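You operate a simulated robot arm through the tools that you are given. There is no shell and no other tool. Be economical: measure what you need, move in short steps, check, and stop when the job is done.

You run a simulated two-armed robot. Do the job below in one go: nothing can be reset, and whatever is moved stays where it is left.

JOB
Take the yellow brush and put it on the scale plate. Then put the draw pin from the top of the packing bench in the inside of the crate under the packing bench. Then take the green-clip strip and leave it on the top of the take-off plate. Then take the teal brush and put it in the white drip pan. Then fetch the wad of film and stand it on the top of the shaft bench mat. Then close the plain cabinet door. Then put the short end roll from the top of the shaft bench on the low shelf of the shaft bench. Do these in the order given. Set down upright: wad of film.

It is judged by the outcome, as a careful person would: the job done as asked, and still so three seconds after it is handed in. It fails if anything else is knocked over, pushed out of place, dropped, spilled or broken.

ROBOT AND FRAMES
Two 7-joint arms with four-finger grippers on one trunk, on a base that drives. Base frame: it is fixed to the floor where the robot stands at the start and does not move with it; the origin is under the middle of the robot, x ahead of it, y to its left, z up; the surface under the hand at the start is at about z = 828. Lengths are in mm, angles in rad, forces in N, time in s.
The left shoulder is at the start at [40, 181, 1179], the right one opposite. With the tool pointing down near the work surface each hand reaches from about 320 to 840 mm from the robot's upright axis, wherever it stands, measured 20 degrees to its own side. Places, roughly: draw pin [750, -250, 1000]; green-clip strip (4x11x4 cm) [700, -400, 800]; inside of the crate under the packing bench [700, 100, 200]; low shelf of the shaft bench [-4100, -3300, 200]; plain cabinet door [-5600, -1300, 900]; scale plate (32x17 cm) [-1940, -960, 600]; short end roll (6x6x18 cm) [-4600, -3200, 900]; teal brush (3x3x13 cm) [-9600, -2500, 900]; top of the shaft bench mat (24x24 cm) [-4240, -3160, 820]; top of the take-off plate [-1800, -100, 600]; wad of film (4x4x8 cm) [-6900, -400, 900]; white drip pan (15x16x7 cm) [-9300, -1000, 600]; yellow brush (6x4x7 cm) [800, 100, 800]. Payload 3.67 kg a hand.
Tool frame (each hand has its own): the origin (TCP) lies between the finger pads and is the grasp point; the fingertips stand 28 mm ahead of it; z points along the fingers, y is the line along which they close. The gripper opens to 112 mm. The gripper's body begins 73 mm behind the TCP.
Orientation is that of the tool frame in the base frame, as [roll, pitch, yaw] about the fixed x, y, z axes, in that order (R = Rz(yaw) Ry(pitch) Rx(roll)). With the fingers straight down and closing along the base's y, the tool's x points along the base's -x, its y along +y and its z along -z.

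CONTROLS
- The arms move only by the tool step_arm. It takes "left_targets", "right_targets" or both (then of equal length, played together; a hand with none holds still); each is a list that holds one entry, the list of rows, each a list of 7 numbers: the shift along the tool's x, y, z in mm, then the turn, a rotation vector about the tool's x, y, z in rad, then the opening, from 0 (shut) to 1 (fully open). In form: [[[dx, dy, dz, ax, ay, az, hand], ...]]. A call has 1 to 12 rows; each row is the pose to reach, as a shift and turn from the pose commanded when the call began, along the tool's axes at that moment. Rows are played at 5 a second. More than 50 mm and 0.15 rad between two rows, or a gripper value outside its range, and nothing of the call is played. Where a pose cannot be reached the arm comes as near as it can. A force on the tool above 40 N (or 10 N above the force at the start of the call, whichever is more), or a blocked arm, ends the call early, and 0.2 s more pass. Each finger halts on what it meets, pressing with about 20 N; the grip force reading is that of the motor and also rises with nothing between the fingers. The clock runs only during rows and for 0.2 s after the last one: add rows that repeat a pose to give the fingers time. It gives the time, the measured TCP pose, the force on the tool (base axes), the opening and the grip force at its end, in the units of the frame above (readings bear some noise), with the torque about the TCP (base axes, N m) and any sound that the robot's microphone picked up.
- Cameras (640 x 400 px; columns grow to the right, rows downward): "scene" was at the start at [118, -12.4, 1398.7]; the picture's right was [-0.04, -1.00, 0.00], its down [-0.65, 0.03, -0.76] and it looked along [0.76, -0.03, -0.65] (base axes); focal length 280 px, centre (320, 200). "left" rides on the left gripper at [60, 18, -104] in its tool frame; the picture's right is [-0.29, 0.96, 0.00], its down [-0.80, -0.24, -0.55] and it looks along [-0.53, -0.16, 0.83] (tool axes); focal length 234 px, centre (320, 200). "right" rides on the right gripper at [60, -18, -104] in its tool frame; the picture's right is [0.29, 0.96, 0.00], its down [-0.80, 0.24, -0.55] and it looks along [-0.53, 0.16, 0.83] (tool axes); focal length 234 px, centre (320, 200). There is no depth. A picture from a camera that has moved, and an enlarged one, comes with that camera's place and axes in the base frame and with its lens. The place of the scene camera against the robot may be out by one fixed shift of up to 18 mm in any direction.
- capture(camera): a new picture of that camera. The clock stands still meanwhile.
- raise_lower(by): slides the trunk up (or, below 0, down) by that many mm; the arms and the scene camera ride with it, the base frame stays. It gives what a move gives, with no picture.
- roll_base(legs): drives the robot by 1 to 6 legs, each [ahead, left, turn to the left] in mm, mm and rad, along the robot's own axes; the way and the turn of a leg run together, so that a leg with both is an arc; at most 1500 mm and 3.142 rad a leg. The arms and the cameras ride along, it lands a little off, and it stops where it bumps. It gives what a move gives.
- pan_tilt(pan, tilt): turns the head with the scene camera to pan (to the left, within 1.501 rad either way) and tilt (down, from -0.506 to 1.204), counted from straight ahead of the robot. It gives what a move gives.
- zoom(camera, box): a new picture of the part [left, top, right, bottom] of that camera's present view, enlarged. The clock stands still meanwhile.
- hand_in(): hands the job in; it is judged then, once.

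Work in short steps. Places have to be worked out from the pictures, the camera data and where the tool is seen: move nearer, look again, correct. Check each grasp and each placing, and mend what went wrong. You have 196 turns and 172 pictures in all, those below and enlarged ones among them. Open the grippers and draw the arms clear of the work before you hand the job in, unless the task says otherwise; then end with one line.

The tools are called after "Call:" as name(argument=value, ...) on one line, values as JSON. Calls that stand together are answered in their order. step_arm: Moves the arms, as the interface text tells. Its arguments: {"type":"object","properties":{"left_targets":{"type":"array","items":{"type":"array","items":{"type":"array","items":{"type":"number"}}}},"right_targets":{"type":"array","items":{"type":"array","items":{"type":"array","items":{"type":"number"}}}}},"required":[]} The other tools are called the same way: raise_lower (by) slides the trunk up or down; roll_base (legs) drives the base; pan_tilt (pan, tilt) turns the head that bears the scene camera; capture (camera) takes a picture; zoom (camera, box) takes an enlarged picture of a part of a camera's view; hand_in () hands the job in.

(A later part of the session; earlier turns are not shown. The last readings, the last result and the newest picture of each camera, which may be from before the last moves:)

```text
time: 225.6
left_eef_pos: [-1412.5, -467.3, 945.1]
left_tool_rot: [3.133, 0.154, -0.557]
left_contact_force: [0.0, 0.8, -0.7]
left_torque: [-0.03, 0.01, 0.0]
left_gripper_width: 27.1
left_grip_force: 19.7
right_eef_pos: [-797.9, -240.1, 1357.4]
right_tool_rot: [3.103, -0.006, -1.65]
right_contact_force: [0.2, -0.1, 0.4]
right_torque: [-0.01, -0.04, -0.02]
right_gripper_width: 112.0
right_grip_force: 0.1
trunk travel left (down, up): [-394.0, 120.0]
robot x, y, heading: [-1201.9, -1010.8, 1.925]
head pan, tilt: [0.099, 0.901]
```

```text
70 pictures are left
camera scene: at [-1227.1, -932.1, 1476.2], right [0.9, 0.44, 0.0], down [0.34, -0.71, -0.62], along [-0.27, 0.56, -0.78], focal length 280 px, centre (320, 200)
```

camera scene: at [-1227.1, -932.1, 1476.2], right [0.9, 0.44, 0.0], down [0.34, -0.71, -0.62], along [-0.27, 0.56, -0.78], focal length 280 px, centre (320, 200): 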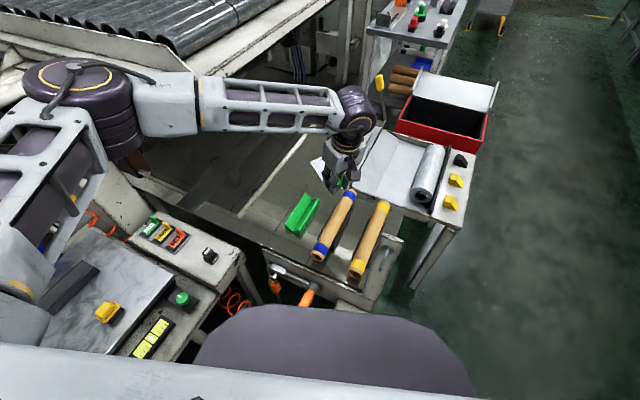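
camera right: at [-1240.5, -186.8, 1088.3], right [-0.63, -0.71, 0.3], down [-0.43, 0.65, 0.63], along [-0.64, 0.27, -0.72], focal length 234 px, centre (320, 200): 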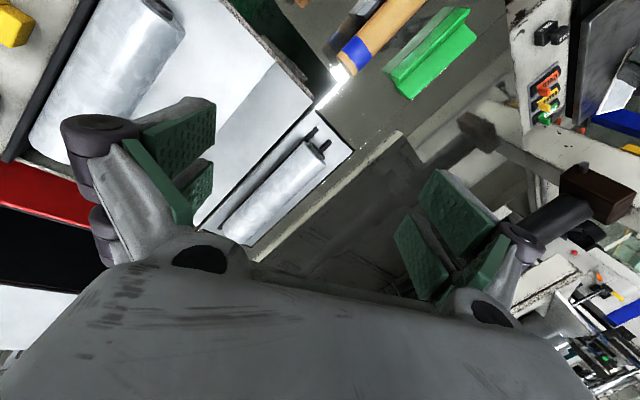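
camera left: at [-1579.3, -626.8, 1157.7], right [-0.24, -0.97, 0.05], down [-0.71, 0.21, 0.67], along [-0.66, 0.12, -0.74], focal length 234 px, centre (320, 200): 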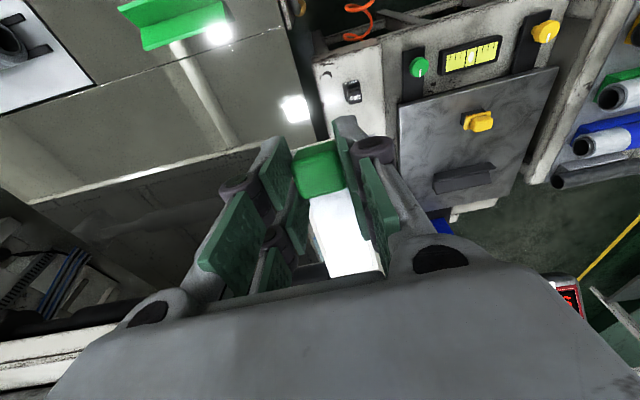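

Trunk lowered cleanly. Now the hand move in smaller rows.

Call:
step_arm(left_targets=[[[-35, 17, 0, 0, 0.04, 0, 0.1], [-70, 35, 0, 0, 0.08, 0, 0.1], [-105, 52, 0, 0, 0.12, 0, 0.1], [-140, 70, 0, 0, 0.17, 0, 0.1], [-175, 88, 0, 0, 0.21, 0, 0.1], [-212, 106, 0, 0, 0.25, 0, 0.1], [-248, 124, 10, 0, 0.29, 0, 0.1], [-248, 124, 50, 0, 0.29, 0, 0.1], [-248, 124, 90, 0, 0.29, 0, 0.1], [-248, 124, 130, 0, 0.29, 0, 0.1]]])

Call:
capture(camera="scene")

Call:
capture(camera="left")

```text
time: 227.8
left_eef_pos: [-1707.5, -432.6, 856.7]
left_tool_rot: [3.133, -0.137, -0.553]
left_contact_force: [0.4, 0.1, -0.4]
left_torque: [-0.03, 0.0, 0.04]
left_gripper_width: 27.4
left_grip_force: 19.7
right_eef_pos: [-798.1, -240.1, 1356.9]
right_tool_rot: [3.103, -0.005, -1.65]
right_contact_force: [0.2, 0.0, 0.3]
right_torque: [-0.02, 0.0, 0.04]
right_gripper_width: 111.9
right_grip_force: 0.0
trunk travel left (down, up): [-394.0, 120.0]
robot x, y, heading: [-1199.6, -1010.5, 1.926]
head pan, tilt: [0.099, 0.901]
```

```text
69 pictures are left
camera scene: at [-1227.7, -931.1, 1476.3], right [0.9, 0.44, 0.0], down [0.34, -0.71, -0.62], along [-0.27, 0.56, -0.78], focal length 280 px, centre (320, 200)
```

scene: 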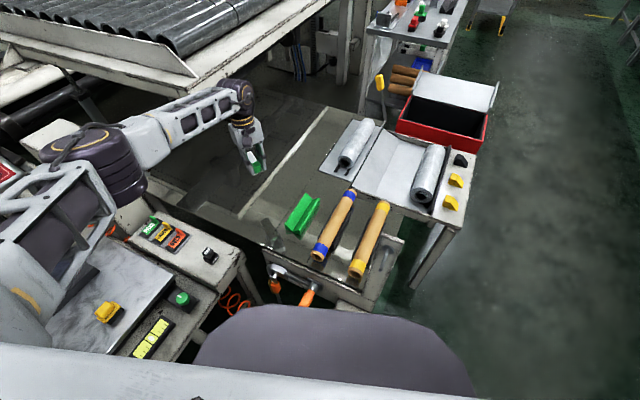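

```text
68 pictures are left
camera left: at [-1677.3, -471.3, 967.1], right [-0.75, -0.66, -0.03], down [-0.61, 0.66, 0.44], along [-0.27, 0.35, -0.9], focal length 234 px, centre (320, 200)
```

left: 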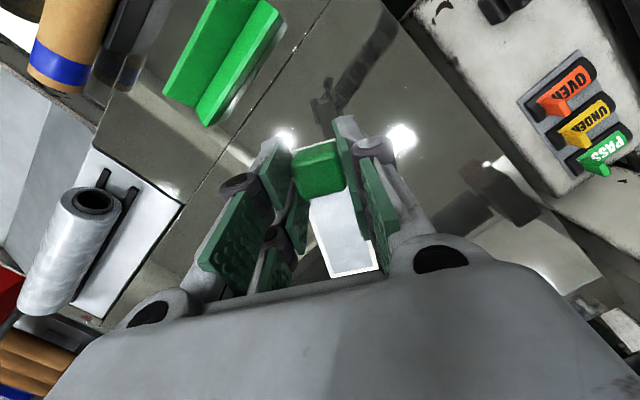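

The polished plate is beneath (seam at x≈-1606; I'm beyond it). Descend to just above the plate.

Call:
step_arm(left_targets=[[[-5, 0, 40, 0, 0, 0, 0.1], [-10, 0, 80, 0, 0, 0, 0.1], [-15, 0, 120, 0, 0, 0, 0.1], [-20, 0, 155, 0, 0, 0, 0.1], [-25, 0, 185, 0, 0, 0, 0.1], [-28, 0, 205, 0, 0, 0, 0.1]]])

Call:
capture(camera="left")

```text
time: 229.2
left_eef_pos: [-1693.2, -477.8, 684.2]
left_tool_rot: [3.134, -0.135, -0.554]
left_contact_force: [-0.6, 0.0, -0.8]
left_torque: [-0.01, -0.01, 0.01]
left_gripper_width: 27.3
left_grip_force: 20.2
left hand out of reach, approached as far as the arm can: row 3, 4, 5, 6
right_eef_pos: [-798.1, -242.1, 1357.4]
right_tool_rot: [3.104, -0.004, -1.651]
right_contact_force: [1.3, 0.9, 0.9]
right_torque: [0.0, -0.01, 0.02]
right_gripper_width: 111.8
right_grip_force: 0.2
trunk travel left (down, up): [-394.0, 120.0]
robot x, y, heading: [-1198.2, -1010.3, 1.921]
head pan, tilt: [0.099, 0.901]
```

```text
67 pictures are left
camera left: at [-1663.0, -515.1, 794.0], right [-0.75, -0.66, -0.03], down [-0.61, 0.66, 0.44], along [-0.27, 0.35, -0.9], focal length 234 px, centre (320, 200)
```

left: 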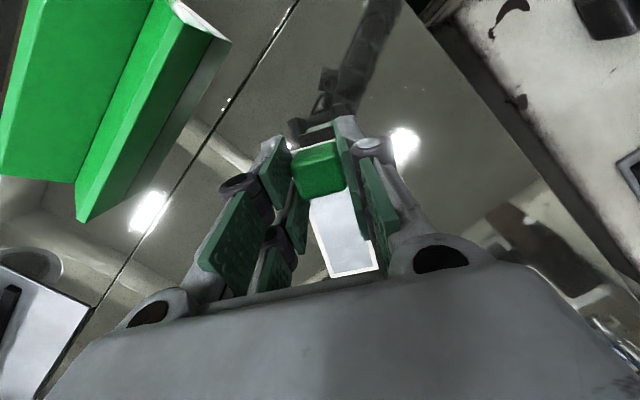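

Near the plate, reach-limited; lower the trunk 45 mm gently.

Call:
raise_lower(by=-30)

Call:
raise_lower(by=-15)

Call:
zoom(camera="left", box=[220, 80, 460, 300])

```text
time: 229.9
left_eef_pos: [-1693.2, -476.3, 654.8]
left_tool_rot: [3.134, -0.135, -0.556]
left_contact_force: [1.2, -2.2, 12.6]
left_torque: [0.17, 0.2, 0.05]
left_gripper_width: 27.2
left_grip_force: 19.7
right_eef_pos: [-796.7, -242.0, 1327.7]
right_tool_rot: [3.104, -0.002, -1.651]
right_contact_force: [0.4, 0.7, 1.0]
right_torque: [0.01, -0.03, 0.05]
right_gripper_width: 111.9
right_grip_force: 0.1
trunk travel left (down, up): [-364.0, 150.0]
robot x, y, heading: [-1200.2, -1009.7, 1.918]
head pan, tilt: [0.099, 0.901]
```

```text
time: 230.3
left_eef_pos: [-1693.7, -475.4, 652.6]
left_tool_rot: [3.135, -0.132, -0.554]
left_contact_force: [3.9, -8.2, 21.1]
left_torque: [0.23, 0.52, 0.12]
left_gripper_width: 27.4
left_grip_force: 20.0
right_eef_pos: [-796.5, -242.8, 1320.4]
right_tool_rot: [3.1, -0.004, -1.65]
right_contact_force: [0.5, -0.2, -0.1]
right_torque: [-0.01, -0.02, -0.02]
right_gripper_width: 111.9
right_grip_force: 0.1
trunk travel left (down, up): [-357.0, 157.0]
robot x, y, heading: [-1199.3, -1010.5, 1.926]
head pan, tilt: [0.099, 0.901]
stopped: the force on the tool passed its limit at 52 N (the readings are from after the stop); the commanded pose is now the measured one
```

```text
1.82 times, centred on (340, 190) of left
camera zoom: at [-1663.3, -513.9, 762.4], right [-0.75, -0.66, -0.03], down [-0.61, 0.66, 0.44], along [-0.27, 0.35, -0.9], focal length 426 px, centre (284, 218)
```

zoom: 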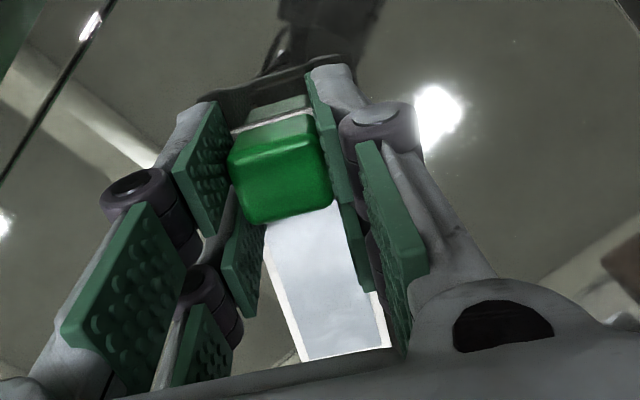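

The strip touches the plate (TCP 652). Release and rise.

Call:
step_arm(left_targets=[[[0, 0, -2, 0, 0, 0, 0.3], [0, 0, -2, 0, 0, 0, 0.6], [0, 0, -2, 0, 0, 0, 0.6], [0, 0, -30, 0, 0, 0, 0.6], [0, 0, -70, 0, 0, 0, 0.6], [0, 0, -115, 0, 0, 0, 0.6], [0, 0, -160, 0, 0, 0, 0.8], [0, 0, -205, 0, 0, 0, 1], [0, 0, -250, 0, 0, 0, 1]]])

Call:
capture(camera="left")

```text
time: 232.3
left_eef_pos: [-1721.9, -456.1, 899.2]
left_tool_rot: [3.132, -0.133, -0.554]
left_contact_force: [0.6, -0.6, -0.7]
left_torque: [0.03, 0.03, 0.02]
left_gripper_width: 111.9
left_grip_force: 0.1
right_eef_pos: [-797.3, -241.3, 1320.2]
right_tool_rot: [3.103, -0.003, -1.653]
right_contact_force: [1.1, -0.4, 0.5]
right_torque: [-0.03, 0.01, 0.02]
right_gripper_width: 112.1
right_grip_force: 0.0
trunk travel left (down, up): [-357.0, 157.0]
robot x, y, heading: [-1201.6, -1011.8, 1.922]
head pan, tilt: [0.099, 0.901]
```

```text
65 pictures are left
camera left: at [-1692.3, -495.3, 1009.4], right [-0.75, -0.66, -0.03], down [-0.61, 0.66, 0.44], along [-0.27, 0.35, -0.9], focal length 234 px, centre (320, 200)
```

left: 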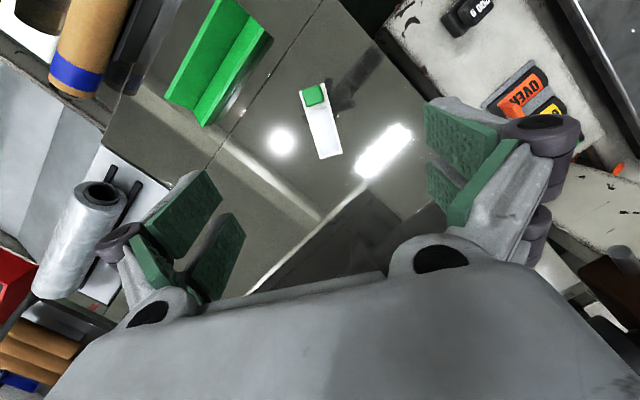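

The strip lies on the plate. Now fold both arms to a compact pose before driving off.

Call:
step_arm(left_targets=[[[10, 3, -40, 0, 0, 0, 1], [30, 10, -80, 0, -0.03, 0.06, 1], [60, 20, -115, 0, -0.06, 0.12, 1], [90, 30, -145, 0, -0.09, 0.2, 1], [125, 42, -170, 0, -0.13, 0.28, 1], [160, 54, -195, 0, -0.13, 0.36, 1], [195, 65, -215, 0, -0.13, 0.44, 1], [230, 76, -235, 0, -0.13, 0.52, 1], [260, 86, -250, 0, -0.13, 0.6, 1], [282, 93, -250, 0, -0.13, 0.66, 1]]], right_targets=[[[25, 31, 5, 0, 0, -0.04, 1], [51, 63, 10, 0, 0, -0.08, 1], [77, 95, 20, 0, 0, -0.12, 1], [103, 127, 30, 0, 0, -0.17, 1], [128, 158, 40, 0, 0, -0.21, 1], [154, 190, 50, 0, 0, -0.25, 1], [180, 222, 60, 0, 0, -0.3, 1], [206, 254, 70, 0, 0, -0.34, 1], [231, 285, 80, 0, 0, -0.38, 1], [257, 317, 90, 0, 0, -0.43, 1]]])

Call:
roll_base(legs=[[-350, 0, 0], [0, 0, 1.22]])

Call:
pan_tilt(pan=0.5, tilt=0.3)

Call:
capture(camera="scene")

```text
time: 234.5
left_eef_pos: [-1562.0, -662.6, 1185.5]
left_tool_rot: [-3.106, 0.011, -1.214]
left_contact_force: [0.0, 0.1, 0.2]
left_torque: [0.03, 0.0, 0.0]
left_gripper_width: 111.9
left_grip_force: 0.1
right_eef_pos: [-1138.7, -471.9, 1244.1]
right_tool_rot: [3.106, 0.011, -1.22]
right_contact_force: [-0.1, 0.0, -0.3]
right_torque: [0.02, -0.01, 0.02]
right_gripper_width: 112.0
right_grip_force: 0.1
trunk travel left (down, up): [-357.0, 157.0]
robot x, y, heading: [-1199.2, -1010.4, 1.925]
head pan, tilt: [0.099, 0.901]
```

```text
time: 240.2
left_eef_pos: [-1531.4, -1559.3, 1184.8]
left_tool_rot: [-3.107, 0.008, 0.014]
left_contact_force: [-0.6, -0.2, 0.0]
left_torque: [0.02, -0.02, -0.03]
left_gripper_width: 112.0
left_grip_force: 0.0
right_eef_pos: [-1567.6, -1096.1, 1244.3]
right_tool_rot: [3.104, 0.013, 0.008]
right_contact_force: [-0.1, -0.1, -0.3]
right_torque: [0.02, -0.01, 0.05]
right_gripper_width: 112.1
right_grip_force: 0.0
trunk travel left (down, up): [-357.0, 157.0]
robot x, y, heading: [-1079.2, -1336.2, -3.131]
head pan, tilt: [0.099, 0.901]
```

```text
time: 241.2
left_eef_pos: [-1531.1, -1559.6, 1184.8]
left_tool_rot: [-3.108, 0.009, 0.015]
left_contact_force: [0.6, 0.4, -0.5]
left_torque: [0.01, 0.01, 0.02]
left_gripper_width: 112.1
left_grip_force: 0.1
right_eef_pos: [-1566.3, -1095.8, 1244.6]
right_tool_rot: [3.103, 0.012, 0.006]
right_contact_force: [0.2, 0.0, 0.2]
right_torque: [0.02, 0.02, -0.06]
right_gripper_width: 111.9
right_grip_force: 0.1
trunk travel left (down, up): [-357.0, 157.0]
robot x, y, heading: [-1080.4, -1338.1, -3.133]
head pan, tilt: [0.499, 0.3]
```

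```text
64 pictures are left
camera scene: at [-1169.6, -1391.3, 1491.3], right [-0.49, 0.87, 0.0], down [0.26, 0.14, -0.95], along [-0.83, -0.46, -0.3], focal length 280 px, centre (320, 200)
```

scene: 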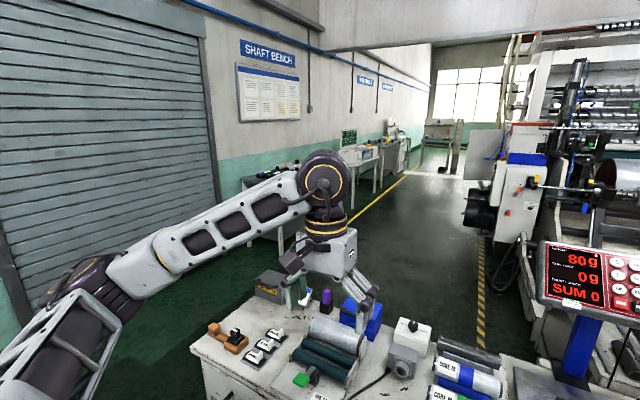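

The aisle lies between the wall benches and the machine, centre y≈-2000. I go round the drawer bench and into the aisle.

Call:
roll_base(legs=[[0, 1400, -0.01], [1500, 0, 0], [0, -700, 0], [1500, 0, 0]])

Call:
pan_tilt(pan=0.0, tilt=0.25)

Call:
capture(camera="scene")

```text
time: 266.7
left_eef_pos: [-4525.5, -2314.8, 1184.2]
left_tool_rot: [-3.109, 0.01, 0.007]
left_contact_force: [0.8, -0.8, 1.1]
left_torque: [0.03, 0.03, 0.01]
left_gripper_width: 111.8
left_grip_force: 0.0
right_eef_pos: [-4558.7, -1851.6, 1244.0]
right_tool_rot: [3.106, 0.012, 0.0]
right_contact_force: [0.3, -0.2, -1.4]
right_torque: [0.02, 0.0, 0.01]
right_gripper_width: 112.0
right_grip_force: 0.2
trunk travel left (down, up): [-357.0, 157.0]
robot x, y, heading: [-4074.2, -2095.4, -3.143]
head pan, tilt: [0.499, 0.3]
```

```text
time: 267.6
left_eef_pos: [-4526.3, -2314.6, 1184.9]
left_tool_rot: [-3.105, 0.012, 0.007]
left_contact_force: [-0.8, -0.3, 0.3]
left_torque: [0.0, -0.02, -0.01]
left_gripper_width: 112.2
left_grip_force: 0.1
right_eef_pos: [-4559.4, -1851.6, 1243.8]
right_tool_rot: [3.105, 0.013, 0.0]
right_contact_force: [0.1, 0.6, 0.6]
right_torque: [0.04, -0.02, 0.01]
right_gripper_width: 112.3
right_grip_force: 0.1
trunk travel left (down, up): [-357.0, 157.0]
robot x, y, heading: [-4073.0, -2098.2, -3.143]
head pan, tilt: [0.0, 0.25]
```

```text
63 pictures are left
camera scene: at [-4174.6, -2104.1, 1496.1], right [0.0, 1.0, 0.0], down [0.25, 0.0, -0.97], along [-0.97, 0.0, -0.25], focal length 280 px, centre (320, 200)
```

scene: 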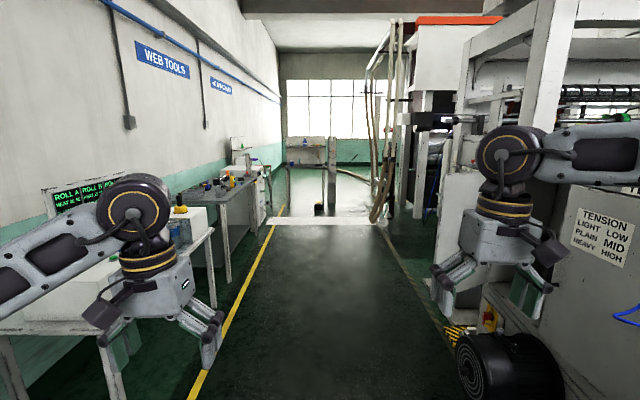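

The aisle is clear ahead. I drive on about 3.9 m and look.

Call:
roll_base(legs=[[1500, 0, 0], [1500, 0, 0], [900, 0, 0]])

Call:
capture(camera="scene")

```text
time: 287.0
left_eef_pos: [-8429.2, -2343.8, 1185.4]
left_tool_rot: [-3.107, 0.01, 0.007]
left_contact_force: [-0.5, -0.2, 0.7]
left_torque: [0.02, 0.0, 0.02]
left_gripper_width: 112.0
left_grip_force: 0.0
right_eef_pos: [-8462.3, -1882.5, 1244.2]
right_tool_rot: [3.106, 0.011, 0.002]
right_contact_force: [0.1, 0.1, 0.0]
right_torque: [0.0, -0.01, 0.02]
right_gripper_width: 111.8
right_grip_force: 0.1
trunk travel left (down, up): [-357.0, 157.0]
robot x, y, heading: [-7983.2, -2127.6, -3.142]
head pan, tilt: [0.0, 0.25]
```

```text
62 pictures are left
camera scene: at [-8078.4, -2134.4, 1496.1], right [0.0, 1.0, 0.0], down [0.25, 0.0, -0.97], along [-0.97, 0.0, -0.25], focal length 280 px, centre (320, 200)
```

scene: 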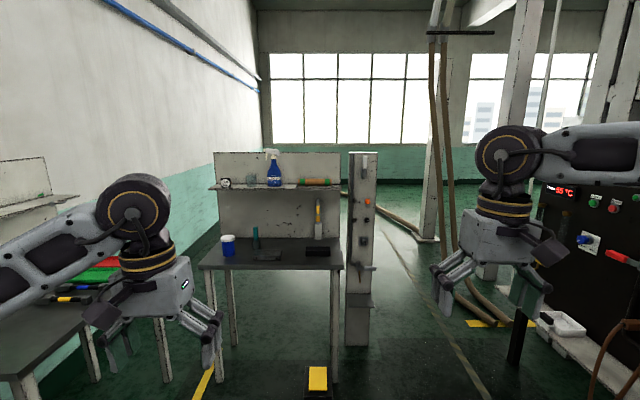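

The teal brush stands near the blue pot on the end bench, about (-9560,-2500); the white drip pan is at right, about (-9200,-1010). Zoom both.

Call:
zoom(camera="scene", box=[190, 190, 350, 290])

Call:
zoom(camera="scene", box=[480, 270, 640, 400])

```text
4.00 times, centred on (270, 240) of scene
camera zoom: at [-8078.4, -2134.4, 1496.1], right [0.0, 1.0, 0.0], down [0.25, 0.0, -0.97], along [-0.97, 0.0, -0.25], focal length 1119 px, centre (520, 40)
```

zoom: 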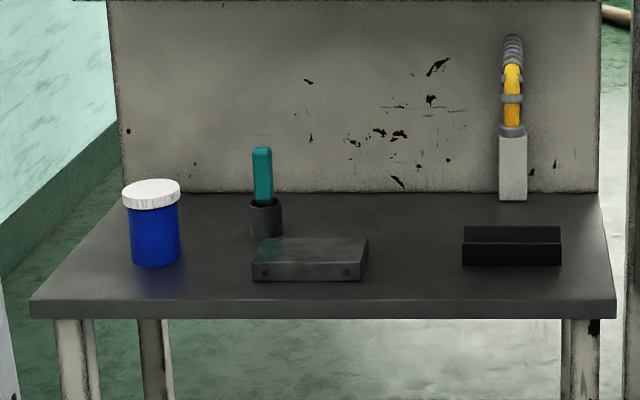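

```text
3.08 times, centred on (560, 335) of scene
camera zoom: at [-8078.4, -2134.4, 1496.1], right [0.0, 1.0, 0.0], down [0.25, 0.0, -0.97], along [-0.97, 0.0, -0.25], focal length 861 px, centre (-418, -215)
```

zoom: 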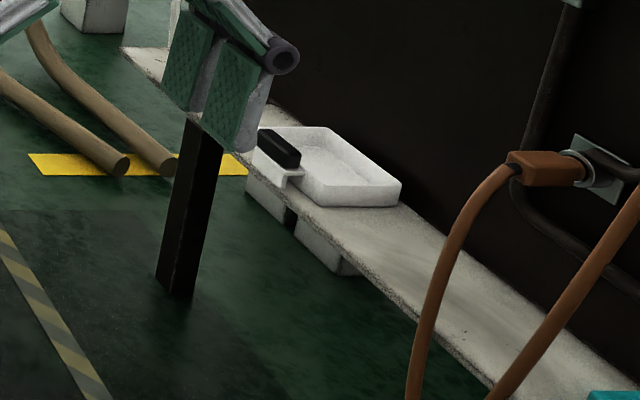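

The brush handle stands in a holder at about (-9543,-2495), top z≈963. I'll grasp it with a forward-tilted left hand so it can later be laid down. Drive up to the bench.

Call:
roll_base(legs=[[850, 220, 0]])

Call:
pan_tilt(pan=0.15, tilt=0.55)

Call:
capture(camera="scene")

```text
time: 291.6
left_eef_pos: [-9267.5, -2557.3, 1185.6]
left_tool_rot: [-3.106, 0.011, -0.007]
left_contact_force: [0.1, -0.6, -0.6]
left_torque: [0.01, 0.02, 0.03]
left_gripper_width: 112.1
left_grip_force: 0.1
right_eef_pos: [-9293.1, -2092.8, 1244.2]
right_tool_rot: [3.105, 0.015, -0.015]
right_contact_force: [0.7, -0.1, 0.8]
right_torque: [-0.02, -0.01, 0.0]
right_gripper_width: 112.0
right_grip_force: 0.0
trunk travel left (down, up): [-357.0, 157.0]
robot x, y, heading: [-8813.3, -2346.2, 3.123]
head pan, tilt: [0.0, 0.25]
```

```text
time: 292.4
left_eef_pos: [-9267.8, -2557.5, 1184.2]
left_tool_rot: [-3.104, 0.011, -0.007]
left_contact_force: [-0.3, 0.5, -0.7]
left_torque: [-0.01, 0.0, -0.01]
left_gripper_width: 111.9
left_grip_force: 0.0
right_eef_pos: [-9293.0, -2093.5, 1243.2]
right_tool_rot: [3.105, 0.012, -0.016]
right_contact_force: [-0.2, -0.1, 0.5]
right_torque: [-0.01, 0.01, 0.03]
right_gripper_width: 111.9
right_grip_force: 0.1
trunk travel left (down, up): [-357.0, 157.0]
robot x, y, heading: [-8815.3, -2347.1, 3.125]
head pan, tilt: [0.15, 0.55]
```

```text
59 pictures are left
camera scene: at [-8908.9, -2366.1, 1468.5], right [-0.13, 0.99, 0.0], down [0.52, 0.07, -0.85], along [-0.85, -0.11, -0.52], focal length 280 px, centre (320, 200)
```

scene: 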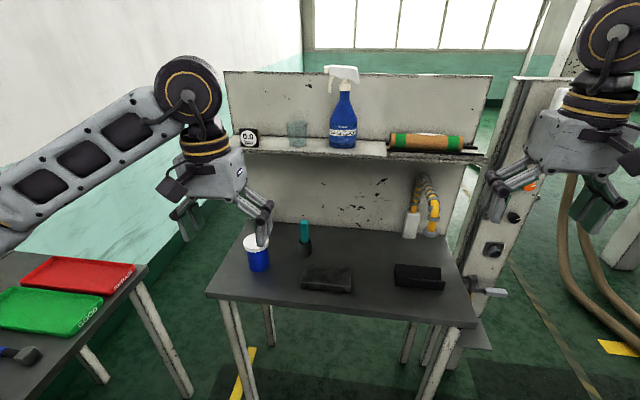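

Refined: brush at about (-9645,-2516), table ≈785, handle top ≈915. Drive 170 forward and pose the hand in front of it, tilted.

Call:
roll_base(legs=[[175, 0, 0.015]])

Call:
step_arm(left_targets=[[[-5, -5, 37, 0, -0.12, 0, 0.7], [-10, -10, 74, 0, -0.24, 0, 0.5], [-20, -15, 111, 0, -0.36, 0, 0.5], [-30, -20, 148, 0, -0.48, 0, 0.5], [-40, -25, 185, 0, -0.6, 0, 0.5], [-55, -30, 222, 0, -0.72, 0, 0.5], [-70, -35, 259, 0, -0.84, 0, 0.5], [-85, -41, 295, 0, -0.96, 0, 0.5]]])

Call:
capture(camera="left")

Call:
capture(camera="scene")

```text
time: 293.9
left_eef_pos: [-9439.2, -2563.4, 1185.7]
left_tool_rot: [-3.106, 0.01, 0.004]
left_contact_force: [0.5, 0.1, -0.3]
left_torque: [0.02, 0.03, 0.04]
left_gripper_width: 111.8
left_grip_force: 0.1
right_eef_pos: [-9470.9, -2098.2, 1245.2]
right_tool_rot: [3.104, 0.013, -0.001]
right_contact_force: [0.0, 0.7, -0.2]
right_torque: [0.01, 0.01, 0.0]
right_gripper_width: 112.0
right_grip_force: 0.0
trunk travel left (down, up): [-357.0, 157.0]
robot x, y, heading: [-8987.2, -2347.0, 3.149]
head pan, tilt: [0.15, 0.55]
```

```text
time: 295.7
left_eef_pos: [-9509.2, -2509.8, 932.4]
left_tool_rot: [-3.08, 0.837, 0.038]
left_contact_force: [0.1, 0.0, -0.1]
left_torque: [0.0, -0.03, 0.0]
left_gripper_width: 56.0
left_grip_force: 0.1
left hand out of reach, approached as far as the arm can: row 7, 8
right_eef_pos: [-9473.1, -2098.2, 1243.2]
right_tool_rot: [3.105, 0.012, -0.002]
right_contact_force: [-0.6, 0.3, 0.5]
right_torque: [-0.01, -0.02, -0.02]
right_gripper_width: 111.8
right_grip_force: 0.1
trunk travel left (down, up): [-357.0, 157.0]
robot x, y, heading: [-8987.5, -2343.9, 3.138]
head pan, tilt: [0.15, 0.55]
```

```text
58 pictures are left
camera left: at [-9391.9, -2531.2, 954.7], right [-0.2, -0.96, 0.17], down [-0.12, 0.2, 0.97], along [-0.97, 0.17, -0.16], focal length 234 px, centre (320, 200)
```

left: 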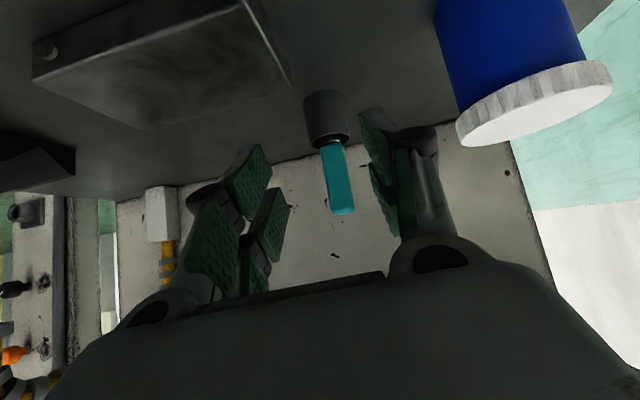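

```text
57 pictures are left
camera scene: at [-9084.9, -2365.8, 1468.4], right [-0.15, 0.99, 0.0], down [0.52, 0.08, -0.85], along [-0.84, -0.13, -0.52], focal length 280 px, centre (320, 200)
```

scene: 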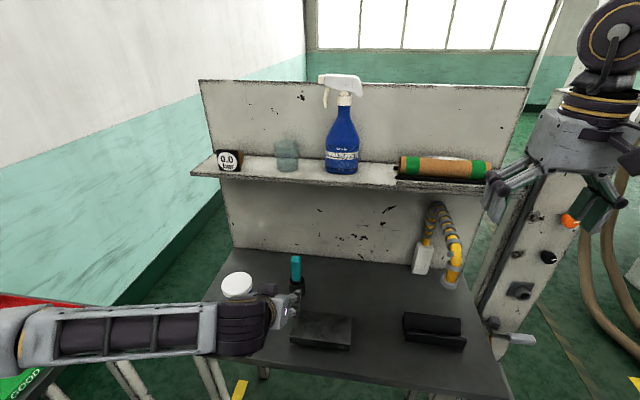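

Handle mid at (-9617,-2515,902). Advance so the fingers straddle it.

Call:
step_arm(left_targets=[[[-16, 2, 34, 0, 0, 0, 0.5], [-32, 4, 68, 0, 0, 0, 0.5], [-48, 5, 102, 0, 0, 0, 0.5], [-48, 5, 102, 0, 0, 0, 0.5]]])

Call:
capture(camera="left")

```text
time: 296.7
left_eef_pos: [-9618.9, -2512.7, 900.2]
left_tool_rot: [-3.079, 0.835, 0.041]
left_contact_force: [-0.2, 0.8, -0.3]
left_torque: [0.01, -0.05, 0.01]
left_gripper_width: 56.0
left_grip_force: 0.0
right_eef_pos: [-9472.3, -2099.3, 1245.1]
right_tool_rot: [3.106, 0.013, -0.001]
right_contact_force: [-0.5, 1.0, 0.5]
right_torque: [-0.01, 0.05, -0.02]
right_gripper_width: 111.9
right_grip_force: 0.2
trunk travel left (down, up): [-357.0, 157.0]
robot x, y, heading: [-8991.7, -2347.4, 3.141]
head pan, tilt: [0.15, 0.55]
```

```text
56 pictures are left
camera left: at [-9500.6, -2532.6, 923.9], right [-0.2, -0.96, 0.17], down [-0.12, 0.2, 0.97], along [-0.97, 0.17, -0.16], focal length 234 px, centre (320, 200)
```

left: 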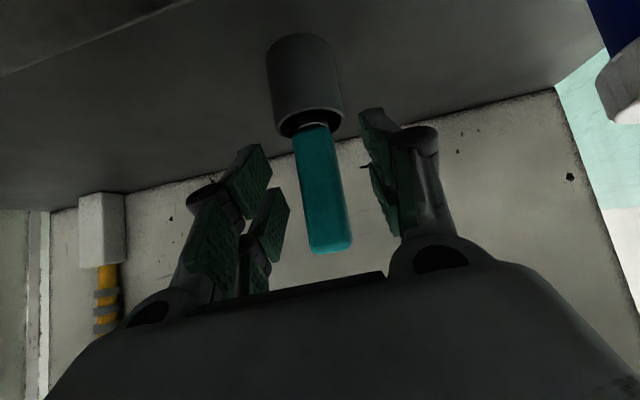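

The handle is centred between the fingers. Close.

Call:
step_arm(left_targets=[[[0, 0, 0, 0, 0, 0, 0.3], [0, 0, 0, 0, 0, 0, 0.1], [0, 0, 0, 0, 0, 0, 0.05], [0, 0, 0, 0, 0, 0, 0.05]]])

Call:
capture(camera="left")

```text
time: 297.7
left_eef_pos: [-9618.2, -2512.4, 900.5]
left_tool_rot: [-3.078, 0.835, 0.038]
left_contact_force: [-0.7, -0.4, -0.4]
left_torque: [-0.04, -0.02, -0.02]
left_gripper_width: 25.2
left_grip_force: 20.2
right_eef_pos: [-9473.0, -2099.7, 1244.7]
right_tool_rot: [3.106, 0.012, -0.001]
right_contact_force: [-0.7, 0.3, 0.7]
right_torque: [-0.02, -0.03, -0.03]
right_gripper_width: 112.1
right_grip_force: 0.0
trunk travel left (down, up): [-357.0, 157.0]
robot x, y, heading: [-8984.7, -2342.4, 3.14]
head pan, tilt: [0.15, 0.55]
```

```text
55 pictures are left
camera left: at [-9500.6, -2532.5, 923.7], right [-0.2, -0.96, 0.17], down [-0.12, 0.2, 0.97], along [-0.97, 0.17, -0.16], focal length 234 px, centre (320, 200)
```

left: 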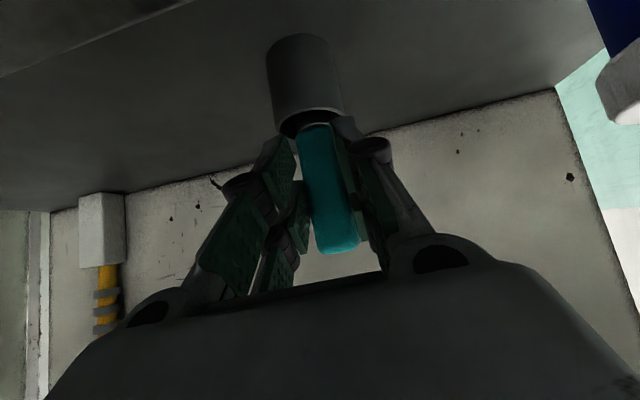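

Gripped. Raise the trunk 95 mm to draw it out of the holder, then back away.

Call:
raise_lower(by=95)

Call:
capture(camera="left")

```text
time: 299.0
left_eef_pos: [-9618.4, -2511.7, 995.7]
left_tool_rot: [-3.08, 0.834, 0.038]
left_contact_force: [-0.3, -0.3, -1.1]
left_torque: [0.01, -0.01, -0.03]
left_gripper_width: 25.2
left_grip_force: 20.1
right_eef_pos: [-9473.2, -2099.5, 1340.4]
right_tool_rot: [3.104, 0.012, -0.004]
right_contact_force: [-0.2, 1.1, 0.3]
right_torque: [-0.01, 0.0, 0.03]
right_gripper_width: 112.3
right_grip_force: 0.0
trunk travel left (down, up): [-452.0, 62.0]
robot x, y, heading: [-8986.8, -2344.5, 3.139]
head pan, tilt: [0.15, 0.55]
```

```text
54 pictures are left
camera left: at [-9500.6, -2532.5, 1019.7], right [-0.2, -0.96, 0.17], down [-0.12, 0.2, 0.97], along [-0.97, 0.17, -0.16], focal length 234 px, centre (320, 200)
```

left: 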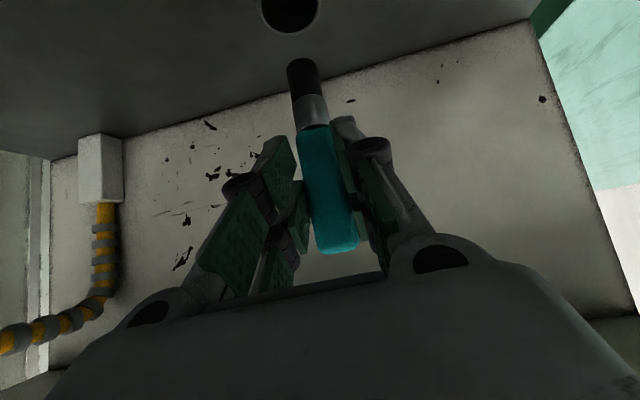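

Clear of the holder. Back off and move over toward the drip pan, then look.

Call:
roll_base(legs=[[-300, 0, 0], [0, -600, 0]])

Call:
pan_tilt(pan=-0.7, tilt=0.6)

Call:
capture(camera="scene")

```text
time: 304.2
left_eef_pos: [-9321.2, -1911.7, 995.8]
left_tool_rot: [-3.077, 0.835, 0.05]
left_contact_force: [-0.4, -0.1, -0.1]
left_torque: [-0.01, -0.03, -0.01]
left_gripper_width: 25.3
left_grip_force: 20.4
right_eef_pos: [-9179.3, -1497.2, 1341.4]
right_tool_rot: [3.105, 0.013, 0.009]
right_contact_force: [0.6, 0.0, -0.1]
right_torque: [0.01, 0.01, -0.01]
right_gripper_width: 112.0
right_grip_force: 0.0
trunk travel left (down, up): [-452.0, 62.0]
robot x, y, heading: [-8689.9, -1737.9, -3.128]
head pan, tilt: [0.15, 0.55]
```

```text
time: 305.3
left_eef_pos: [-9320.3, -1911.7, 995.9]
left_tool_rot: [-3.079, 0.835, 0.051]
left_contact_force: [0.4, -0.4, -0.6]
left_torque: [-0.01, -0.02, -0.01]
left_gripper_width: 25.2
left_grip_force: 20.0
right_eef_pos: [-9179.9, -1496.2, 1340.4]
right_tool_rot: [3.105, 0.012, 0.009]
right_contact_force: [0.1, 0.7, 0.9]
right_torque: [0.01, 0.02, 0.02]
right_gripper_width: 111.8
right_grip_force: 0.1
trunk travel left (down, up): [-452.0, 62.0]
robot x, y, heading: [-8690.1, -1737.4, -3.126]
head pan, tilt: [-0.7, 0.6]
```

```text
53 pictures are left
camera scene: at [-8768.4, -1689.8, 1560.0], right [0.64, 0.77, 0.0], down [0.44, -0.36, -0.82], along [-0.64, 0.52, -0.57], focal length 280 px, centre (320, 200)
```

scene: 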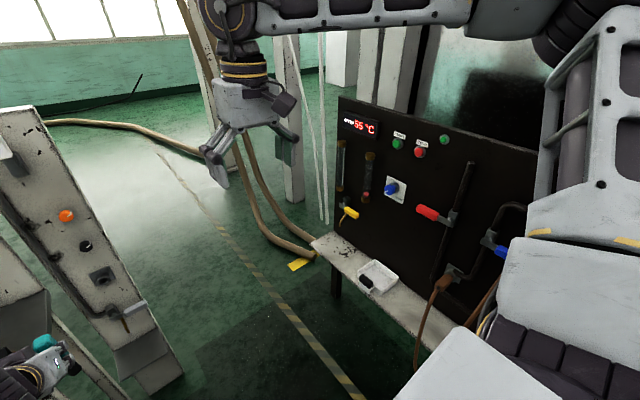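

Pan at about (-9235,-965, z≈580) on the low bench in front of the black cabinet. I'll face +y: step back to y≈-1880, turn right, then move to x≈-9100.

Call:
roll_base(legs=[[0, 140, -0.014], [0, 0, -1.571], [0, 410, 0]])

Call:
pan_tilt(pan=0.1, tilt=0.7)

Call:
capture(camera="scene")

```text
time: 313.0
left_eef_pos: [-9219.9, -1221.0, 999.2]
left_tool_rot: [-3.072, 0.837, -1.551]
left_contact_force: [0.0, -0.3, 0.0]
left_torque: [-0.05, -0.01, -0.04]
left_gripper_width: 25.2
left_grip_force: 20.2
right_eef_pos: [-8812.0, -1378.1, 1344.0]
right_tool_rot: [3.109, 0.017, -1.594]
right_contact_force: [0.1, -1.1, -0.4]
right_torque: [0.06, -0.05, 0.03]
right_gripper_width: 112.0
right_grip_force: 0.1
trunk travel left (down, up): [-452.0, 62.0]
robot x, y, heading: [-9067.6, -1851.6, 1.548]
head pan, tilt: [-0.7, 0.6]
stopped in leg 3: the robot was blocked; the commanded pose is now the measured one
```

```text
time: 314.1
left_eef_pos: [-9217.5, -1219.4, 999.3]
left_tool_rot: [-3.073, 0.837, -1.556]
left_contact_force: [0.9, 0.3, 0.2]
left_torque: [0.02, -0.01, -0.05]
left_gripper_width: 25.2
left_grip_force: 20.1
right_eef_pos: [-8810.2, -1376.4, 1343.0]
right_tool_rot: [3.104, 0.015, -1.594]
right_contact_force: [0.1, -0.2, 0.7]
right_torque: [-0.02, -0.01, 0.03]
right_gripper_width: 112.3
right_grip_force: 0.0
trunk travel left (down, up): [-452.0, 62.0]
robot x, y, heading: [-9064.1, -1851.7, 1.544]
head pan, tilt: [0.099, 0.7]
```

```text
52 pictures are left
camera scene: at [-9059.0, -1758.1, 1551.5], right [1.0, 0.07, 0.0], down [0.05, -0.64, -0.77], along [-0.06, 0.76, -0.64], focal length 280 px, centre (320, 200)
```

scene: 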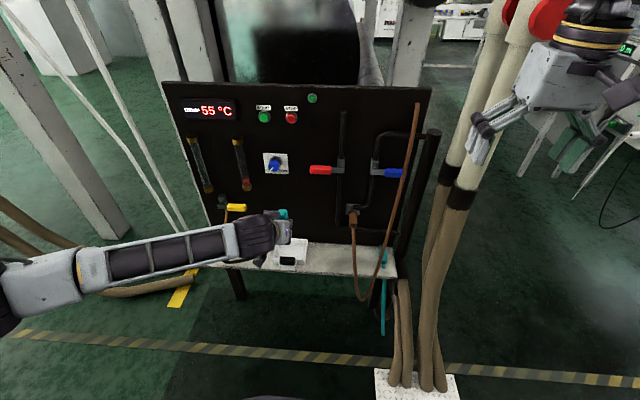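

The post at left stopped the strafe lightly. Pan centre ≈(-9252,-962). I spin the hand 90° about its axis here so the brush lies sideways.

Call:
roll_base(legs=[[0, -25, 0.02]])

Call:
step_arm(left_targets=[[[0, 0, 0, 0, 0, 0.13, 0.05], [0, 0, 0, 0, 0, 0.26, 0.05], [0, 0, 0, 0, 0, 0.39, 0.05], [0, 0, 0, 0, 0, 0.52, 0.05], [0, 0, 0, 0, 0, 0.65, 0.05], [0, 0, 0, 0, 0, 0.78, 0.05], [0, 0, 0, 0, 0, 0.91, 0.05], [0, 0, 0, 0, 0, 1.04, 0.05], [0, 0, 0, 0, 0, 1.17, 0.05], [0, 0, 0, 0, 0, 1.3, 0.05], [0, 0, 0, 0, 0, 1.43, 0.05], [0, 0, 0, 0, 0, 1.55, 0.05]]])

Call:
capture(camera="scene")

```text
time: 314.9
left_eef_pos: [-9211.5, -1222.0, 995.9]
left_tool_rot: [-3.069, 0.835, -1.529]
left_contact_force: [-1.3, 0.2, -0.9]
left_torque: [-0.01, -0.01, -0.06]
left_gripper_width: 25.3
left_grip_force: 20.0
right_eef_pos: [-8801.3, -1368.9, 1344.0]
right_tool_rot: [3.109, 0.017, -1.573]
right_contact_force: [0.0, -0.8, 0.3]
right_torque: [-0.04, -0.1, 0.0]
right_gripper_width: 112.0
right_grip_force: 0.0
trunk travel left (down, up): [-452.0, 62.0]
robot x, y, heading: [-9038.2, -1853.4, 1.569]
head pan, tilt: [0.099, 0.7]
```

```text
time: 317.5
left_eef_pos: [-9206.4, -1222.8, 996.0]
left_tool_rot: [2.305, 0.055, -3.14]
left_contact_force: [-0.7, -0.8, -1.2]
left_torque: [-0.01, 0.05, 0.01]
left_gripper_width: 25.4
left_grip_force: 20.0
right_eef_pos: [-8794.5, -1370.0, 1342.4]
right_tool_rot: [3.103, 0.017, -1.573]
right_contact_force: [0.7, 0.3, 0.4]
right_torque: [-0.04, 0.0, -0.01]
right_gripper_width: 111.8
right_grip_force: 0.0
trunk travel left (down, up): [-452.0, 62.0]
robot x, y, heading: [-9039.5, -1854.4, 1.567]
head pan, tilt: [0.099, 0.7]
```

```text
51 pictures are left
camera scene: at [-9035.1, -1756.6, 1551.4], right [1.0, 0.1, 0.0], down [0.06, -0.64, -0.76], along [-0.07, 0.76, -0.64], focal length 280 px, centre (320, 200)
```

scene: 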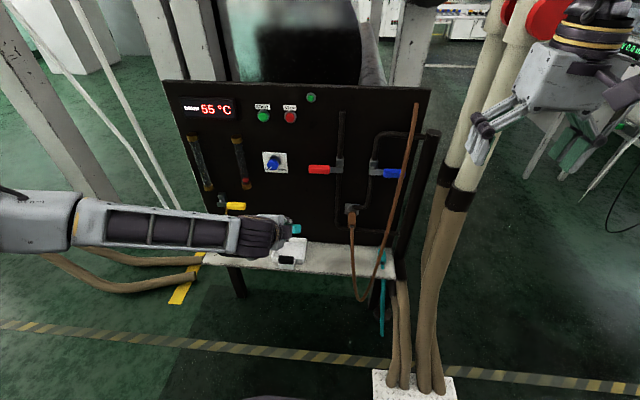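

The brush now lies sideways. Drive forward 200 and lower the trunk 250 toward the pan.

Call:
roll_base(legs=[[200, 0, 0]])

Call:
raise_lower(by=-230)

Call:
capture(camera="scene")

Call:
capture(camera="left")

```text
time: 319.2
left_eef_pos: [-9204.9, -1024.0, 998.2]
left_tool_rot: [2.303, 0.06, -3.139]
left_contact_force: [0.0, 0.0, -0.4]
left_torque: [0.0, 0.01, 0.0]
left_gripper_width: 25.3
left_grip_force: 19.4
right_eef_pos: [-8794.8, -1173.8, 1343.2]
right_tool_rot: [3.106, 0.018, -1.574]
right_contact_force: [0.4, -0.1, 0.4]
right_torque: [0.04, 0.0, 0.0]
right_gripper_width: 112.3
right_grip_force: 0.0
trunk travel left (down, up): [-452.0, 62.0]
robot x, y, heading: [-9043.4, -1657.7, 1.568]
head pan, tilt: [0.099, 0.7]
```

```text
time: 321.6
left_eef_pos: [-9204.0, -1021.3, 767.1]
left_tool_rot: [2.306, 0.06, -3.139]
left_contact_force: [0.0, -0.4, -0.1]
left_torque: [0.02, 0.01, 0.01]
left_gripper_width: 25.2
left_grip_force: 19.3
right_eef_pos: [-8793.4, -1170.8, 1113.0]
right_tool_rot: [3.104, 0.015, -1.573]
right_contact_force: [0.1, 0.4, 0.1]
right_torque: [0.0, -0.01, -0.02]
right_gripper_width: 112.0
right_grip_force: 0.1
trunk travel left (down, up): [-222.0, 292.0]
robot x, y, heading: [-9038.8, -1653.5, 1.565]
head pan, tilt: [0.099, 0.7]
```

```text
50 pictures are left
camera scene: at [-9035.5, -1557.4, 1321.6], right [1.0, 0.09, 0.0], down [0.06, -0.64, -0.76], along [-0.07, 0.76, -0.64], focal length 280 px, centre (320, 200)
```

scene: 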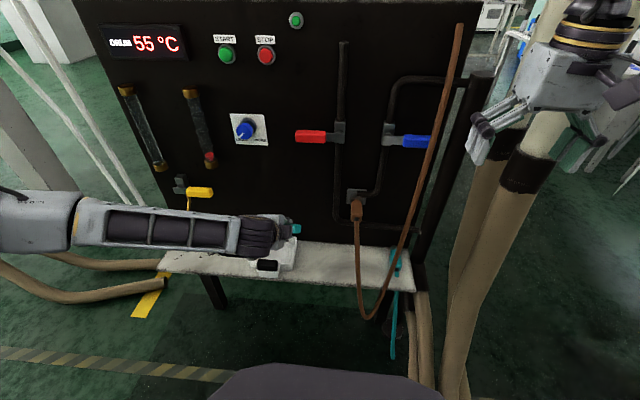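

```text
49 pictures are left
camera left: at [-9268.9, -1088.3, 844.8], right [0.24, 0.64, 0.73], down [0.79, -0.57, 0.24], along [0.57, 0.51, -0.64], focal length 234 px, centre (320, 200)
```

left: 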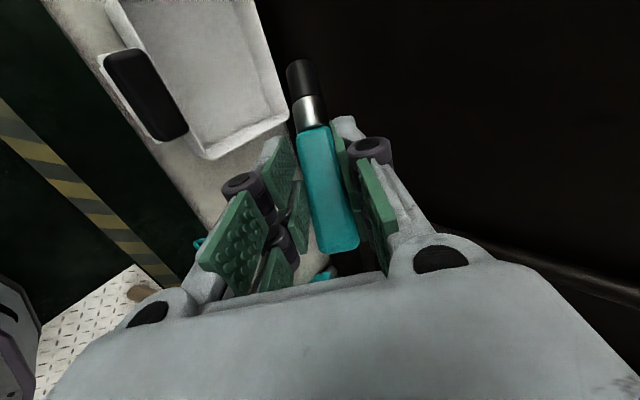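

Pan centre ≈(-9262,-960). Bring the brush over it to z≈670.

Call:
step_arm(left_targets=[[[10, -10, 24, 0, 0, 0, 0.05], [20, -20, 48, 0, 0, 0, 0.05], [31, -30, 72, 0, 0, 0, 0.05], [42, -42, 99, 0, 0, 0, 0.05]]])

Call:
capture(camera="left")

Call:
zoom(camera="scene", box=[200, 190, 340, 300])

```text
time: 322.6
left_eef_pos: [-9240.7, -978.2, 667.9]
left_tool_rot: [2.31, 0.057, -3.138]
left_contact_force: [-0.3, -0.3, -1.1]
left_torque: [0.03, -0.01, 0.0]
left_gripper_width: 25.3
left_grip_force: 20.0
right_eef_pos: [-8792.6, -1171.1, 1111.1]
right_tool_rot: [3.105, 0.014, -1.574]
right_contact_force: [-0.7, -0.1, -0.8]
right_torque: [-0.06, 0.0, 0.01]
right_gripper_width: 111.9
right_grip_force: 0.0
trunk travel left (down, up): [-222.0, 292.0]
robot x, y, heading: [-9036.8, -1654.4, 1.567]
head pan, tilt: [0.099, 0.7]
```

```text
48 pictures are left
camera left: at [-9305.0, -1043.7, 745.9], right [0.25, 0.64, 0.72], down [0.79, -0.57, 0.24], along [0.57, 0.51, -0.65], focal length 234 px, centre (320, 200)
```

left: 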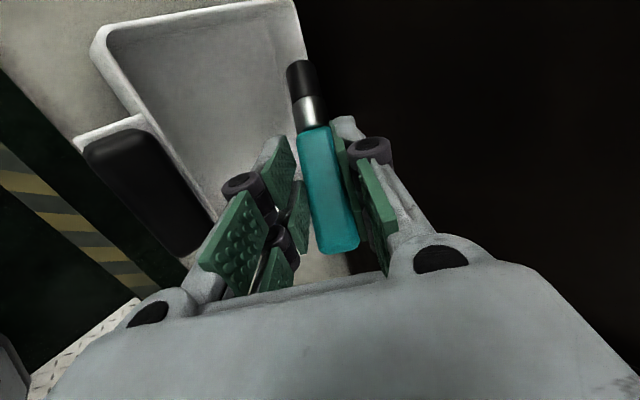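

```text
3.64 times, centred on (270, 245) of scene
camera zoom: at [-9034.4, -1556.3, 1321.5], right [1.0, 0.09, 0.0], down [0.06, -0.64, -0.76], along [-0.07, 0.76, -0.64], focal length 1017 px, centre (502, 36)
```

zoom: 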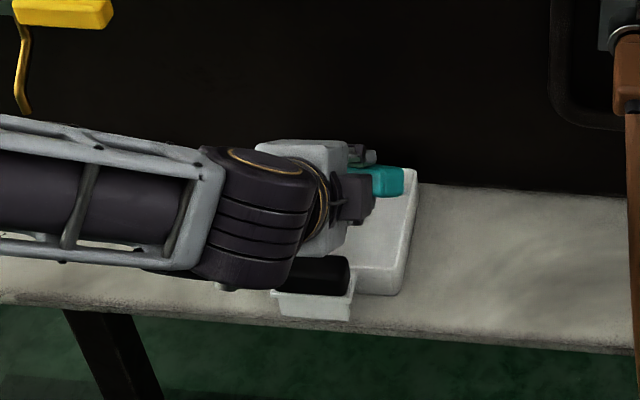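

Brush is over the pan. Lower another 20 mm and release.

Call:
step_arm(left_targets=[[[-5, -5, 8, 0, 0, 0, 0.05], [-5, -12, 20, 0, 0, 0, 0.05], [-5, -12, 20, 0, 0, 0, 0.05], [-5, -12, 20, 0, 0, 0, 0.25], [-5, -12, 20, 0, 0, 0, 0.4], [-5, -12, 20, 0, 0, 0, 0.4], [-5, -12, 20, 0, 0, 0, 0.4]]])

Call:
capture(camera="left")

```text
time: 324.2
left_eef_pos: [-9242.3, -973.9, 660.7]
left_tool_rot: [2.311, 0.059, -3.14]
left_contact_force: [0.4, 0.1, 0.4]
left_torque: [-0.01, 0.02, -0.02]
left_gripper_width: 44.8
left_grip_force: 0.1
left hand out of reach, approached as far as the arm can: row 1, 2, 3, 4, 5, 6, 7
right_eef_pos: [-8794.4, -1170.5, 1112.4]
right_tool_rot: [3.105, 0.016, -1.574]
right_contact_force: [0.1, 0.0, -0.3]
right_torque: [0.0, 0.03, 0.02]
right_gripper_width: 112.1
right_grip_force: 0.0
trunk travel left (down, up): [-222.0, 292.0]
robot x, y, heading: [-9038.4, -1652.6, 1.564]
head pan, tilt: [0.099, 0.7]
```

```text
46 pictures are left
camera left: at [-9305.5, -1038.7, 739.1], right [0.25, 0.65, 0.72], down [0.79, -0.57, 0.24], along [0.57, 0.51, -0.65], focal length 234 px, centre (320, 200)
```

left: 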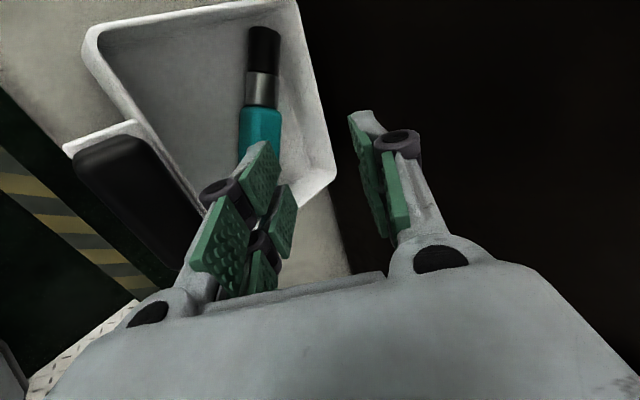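

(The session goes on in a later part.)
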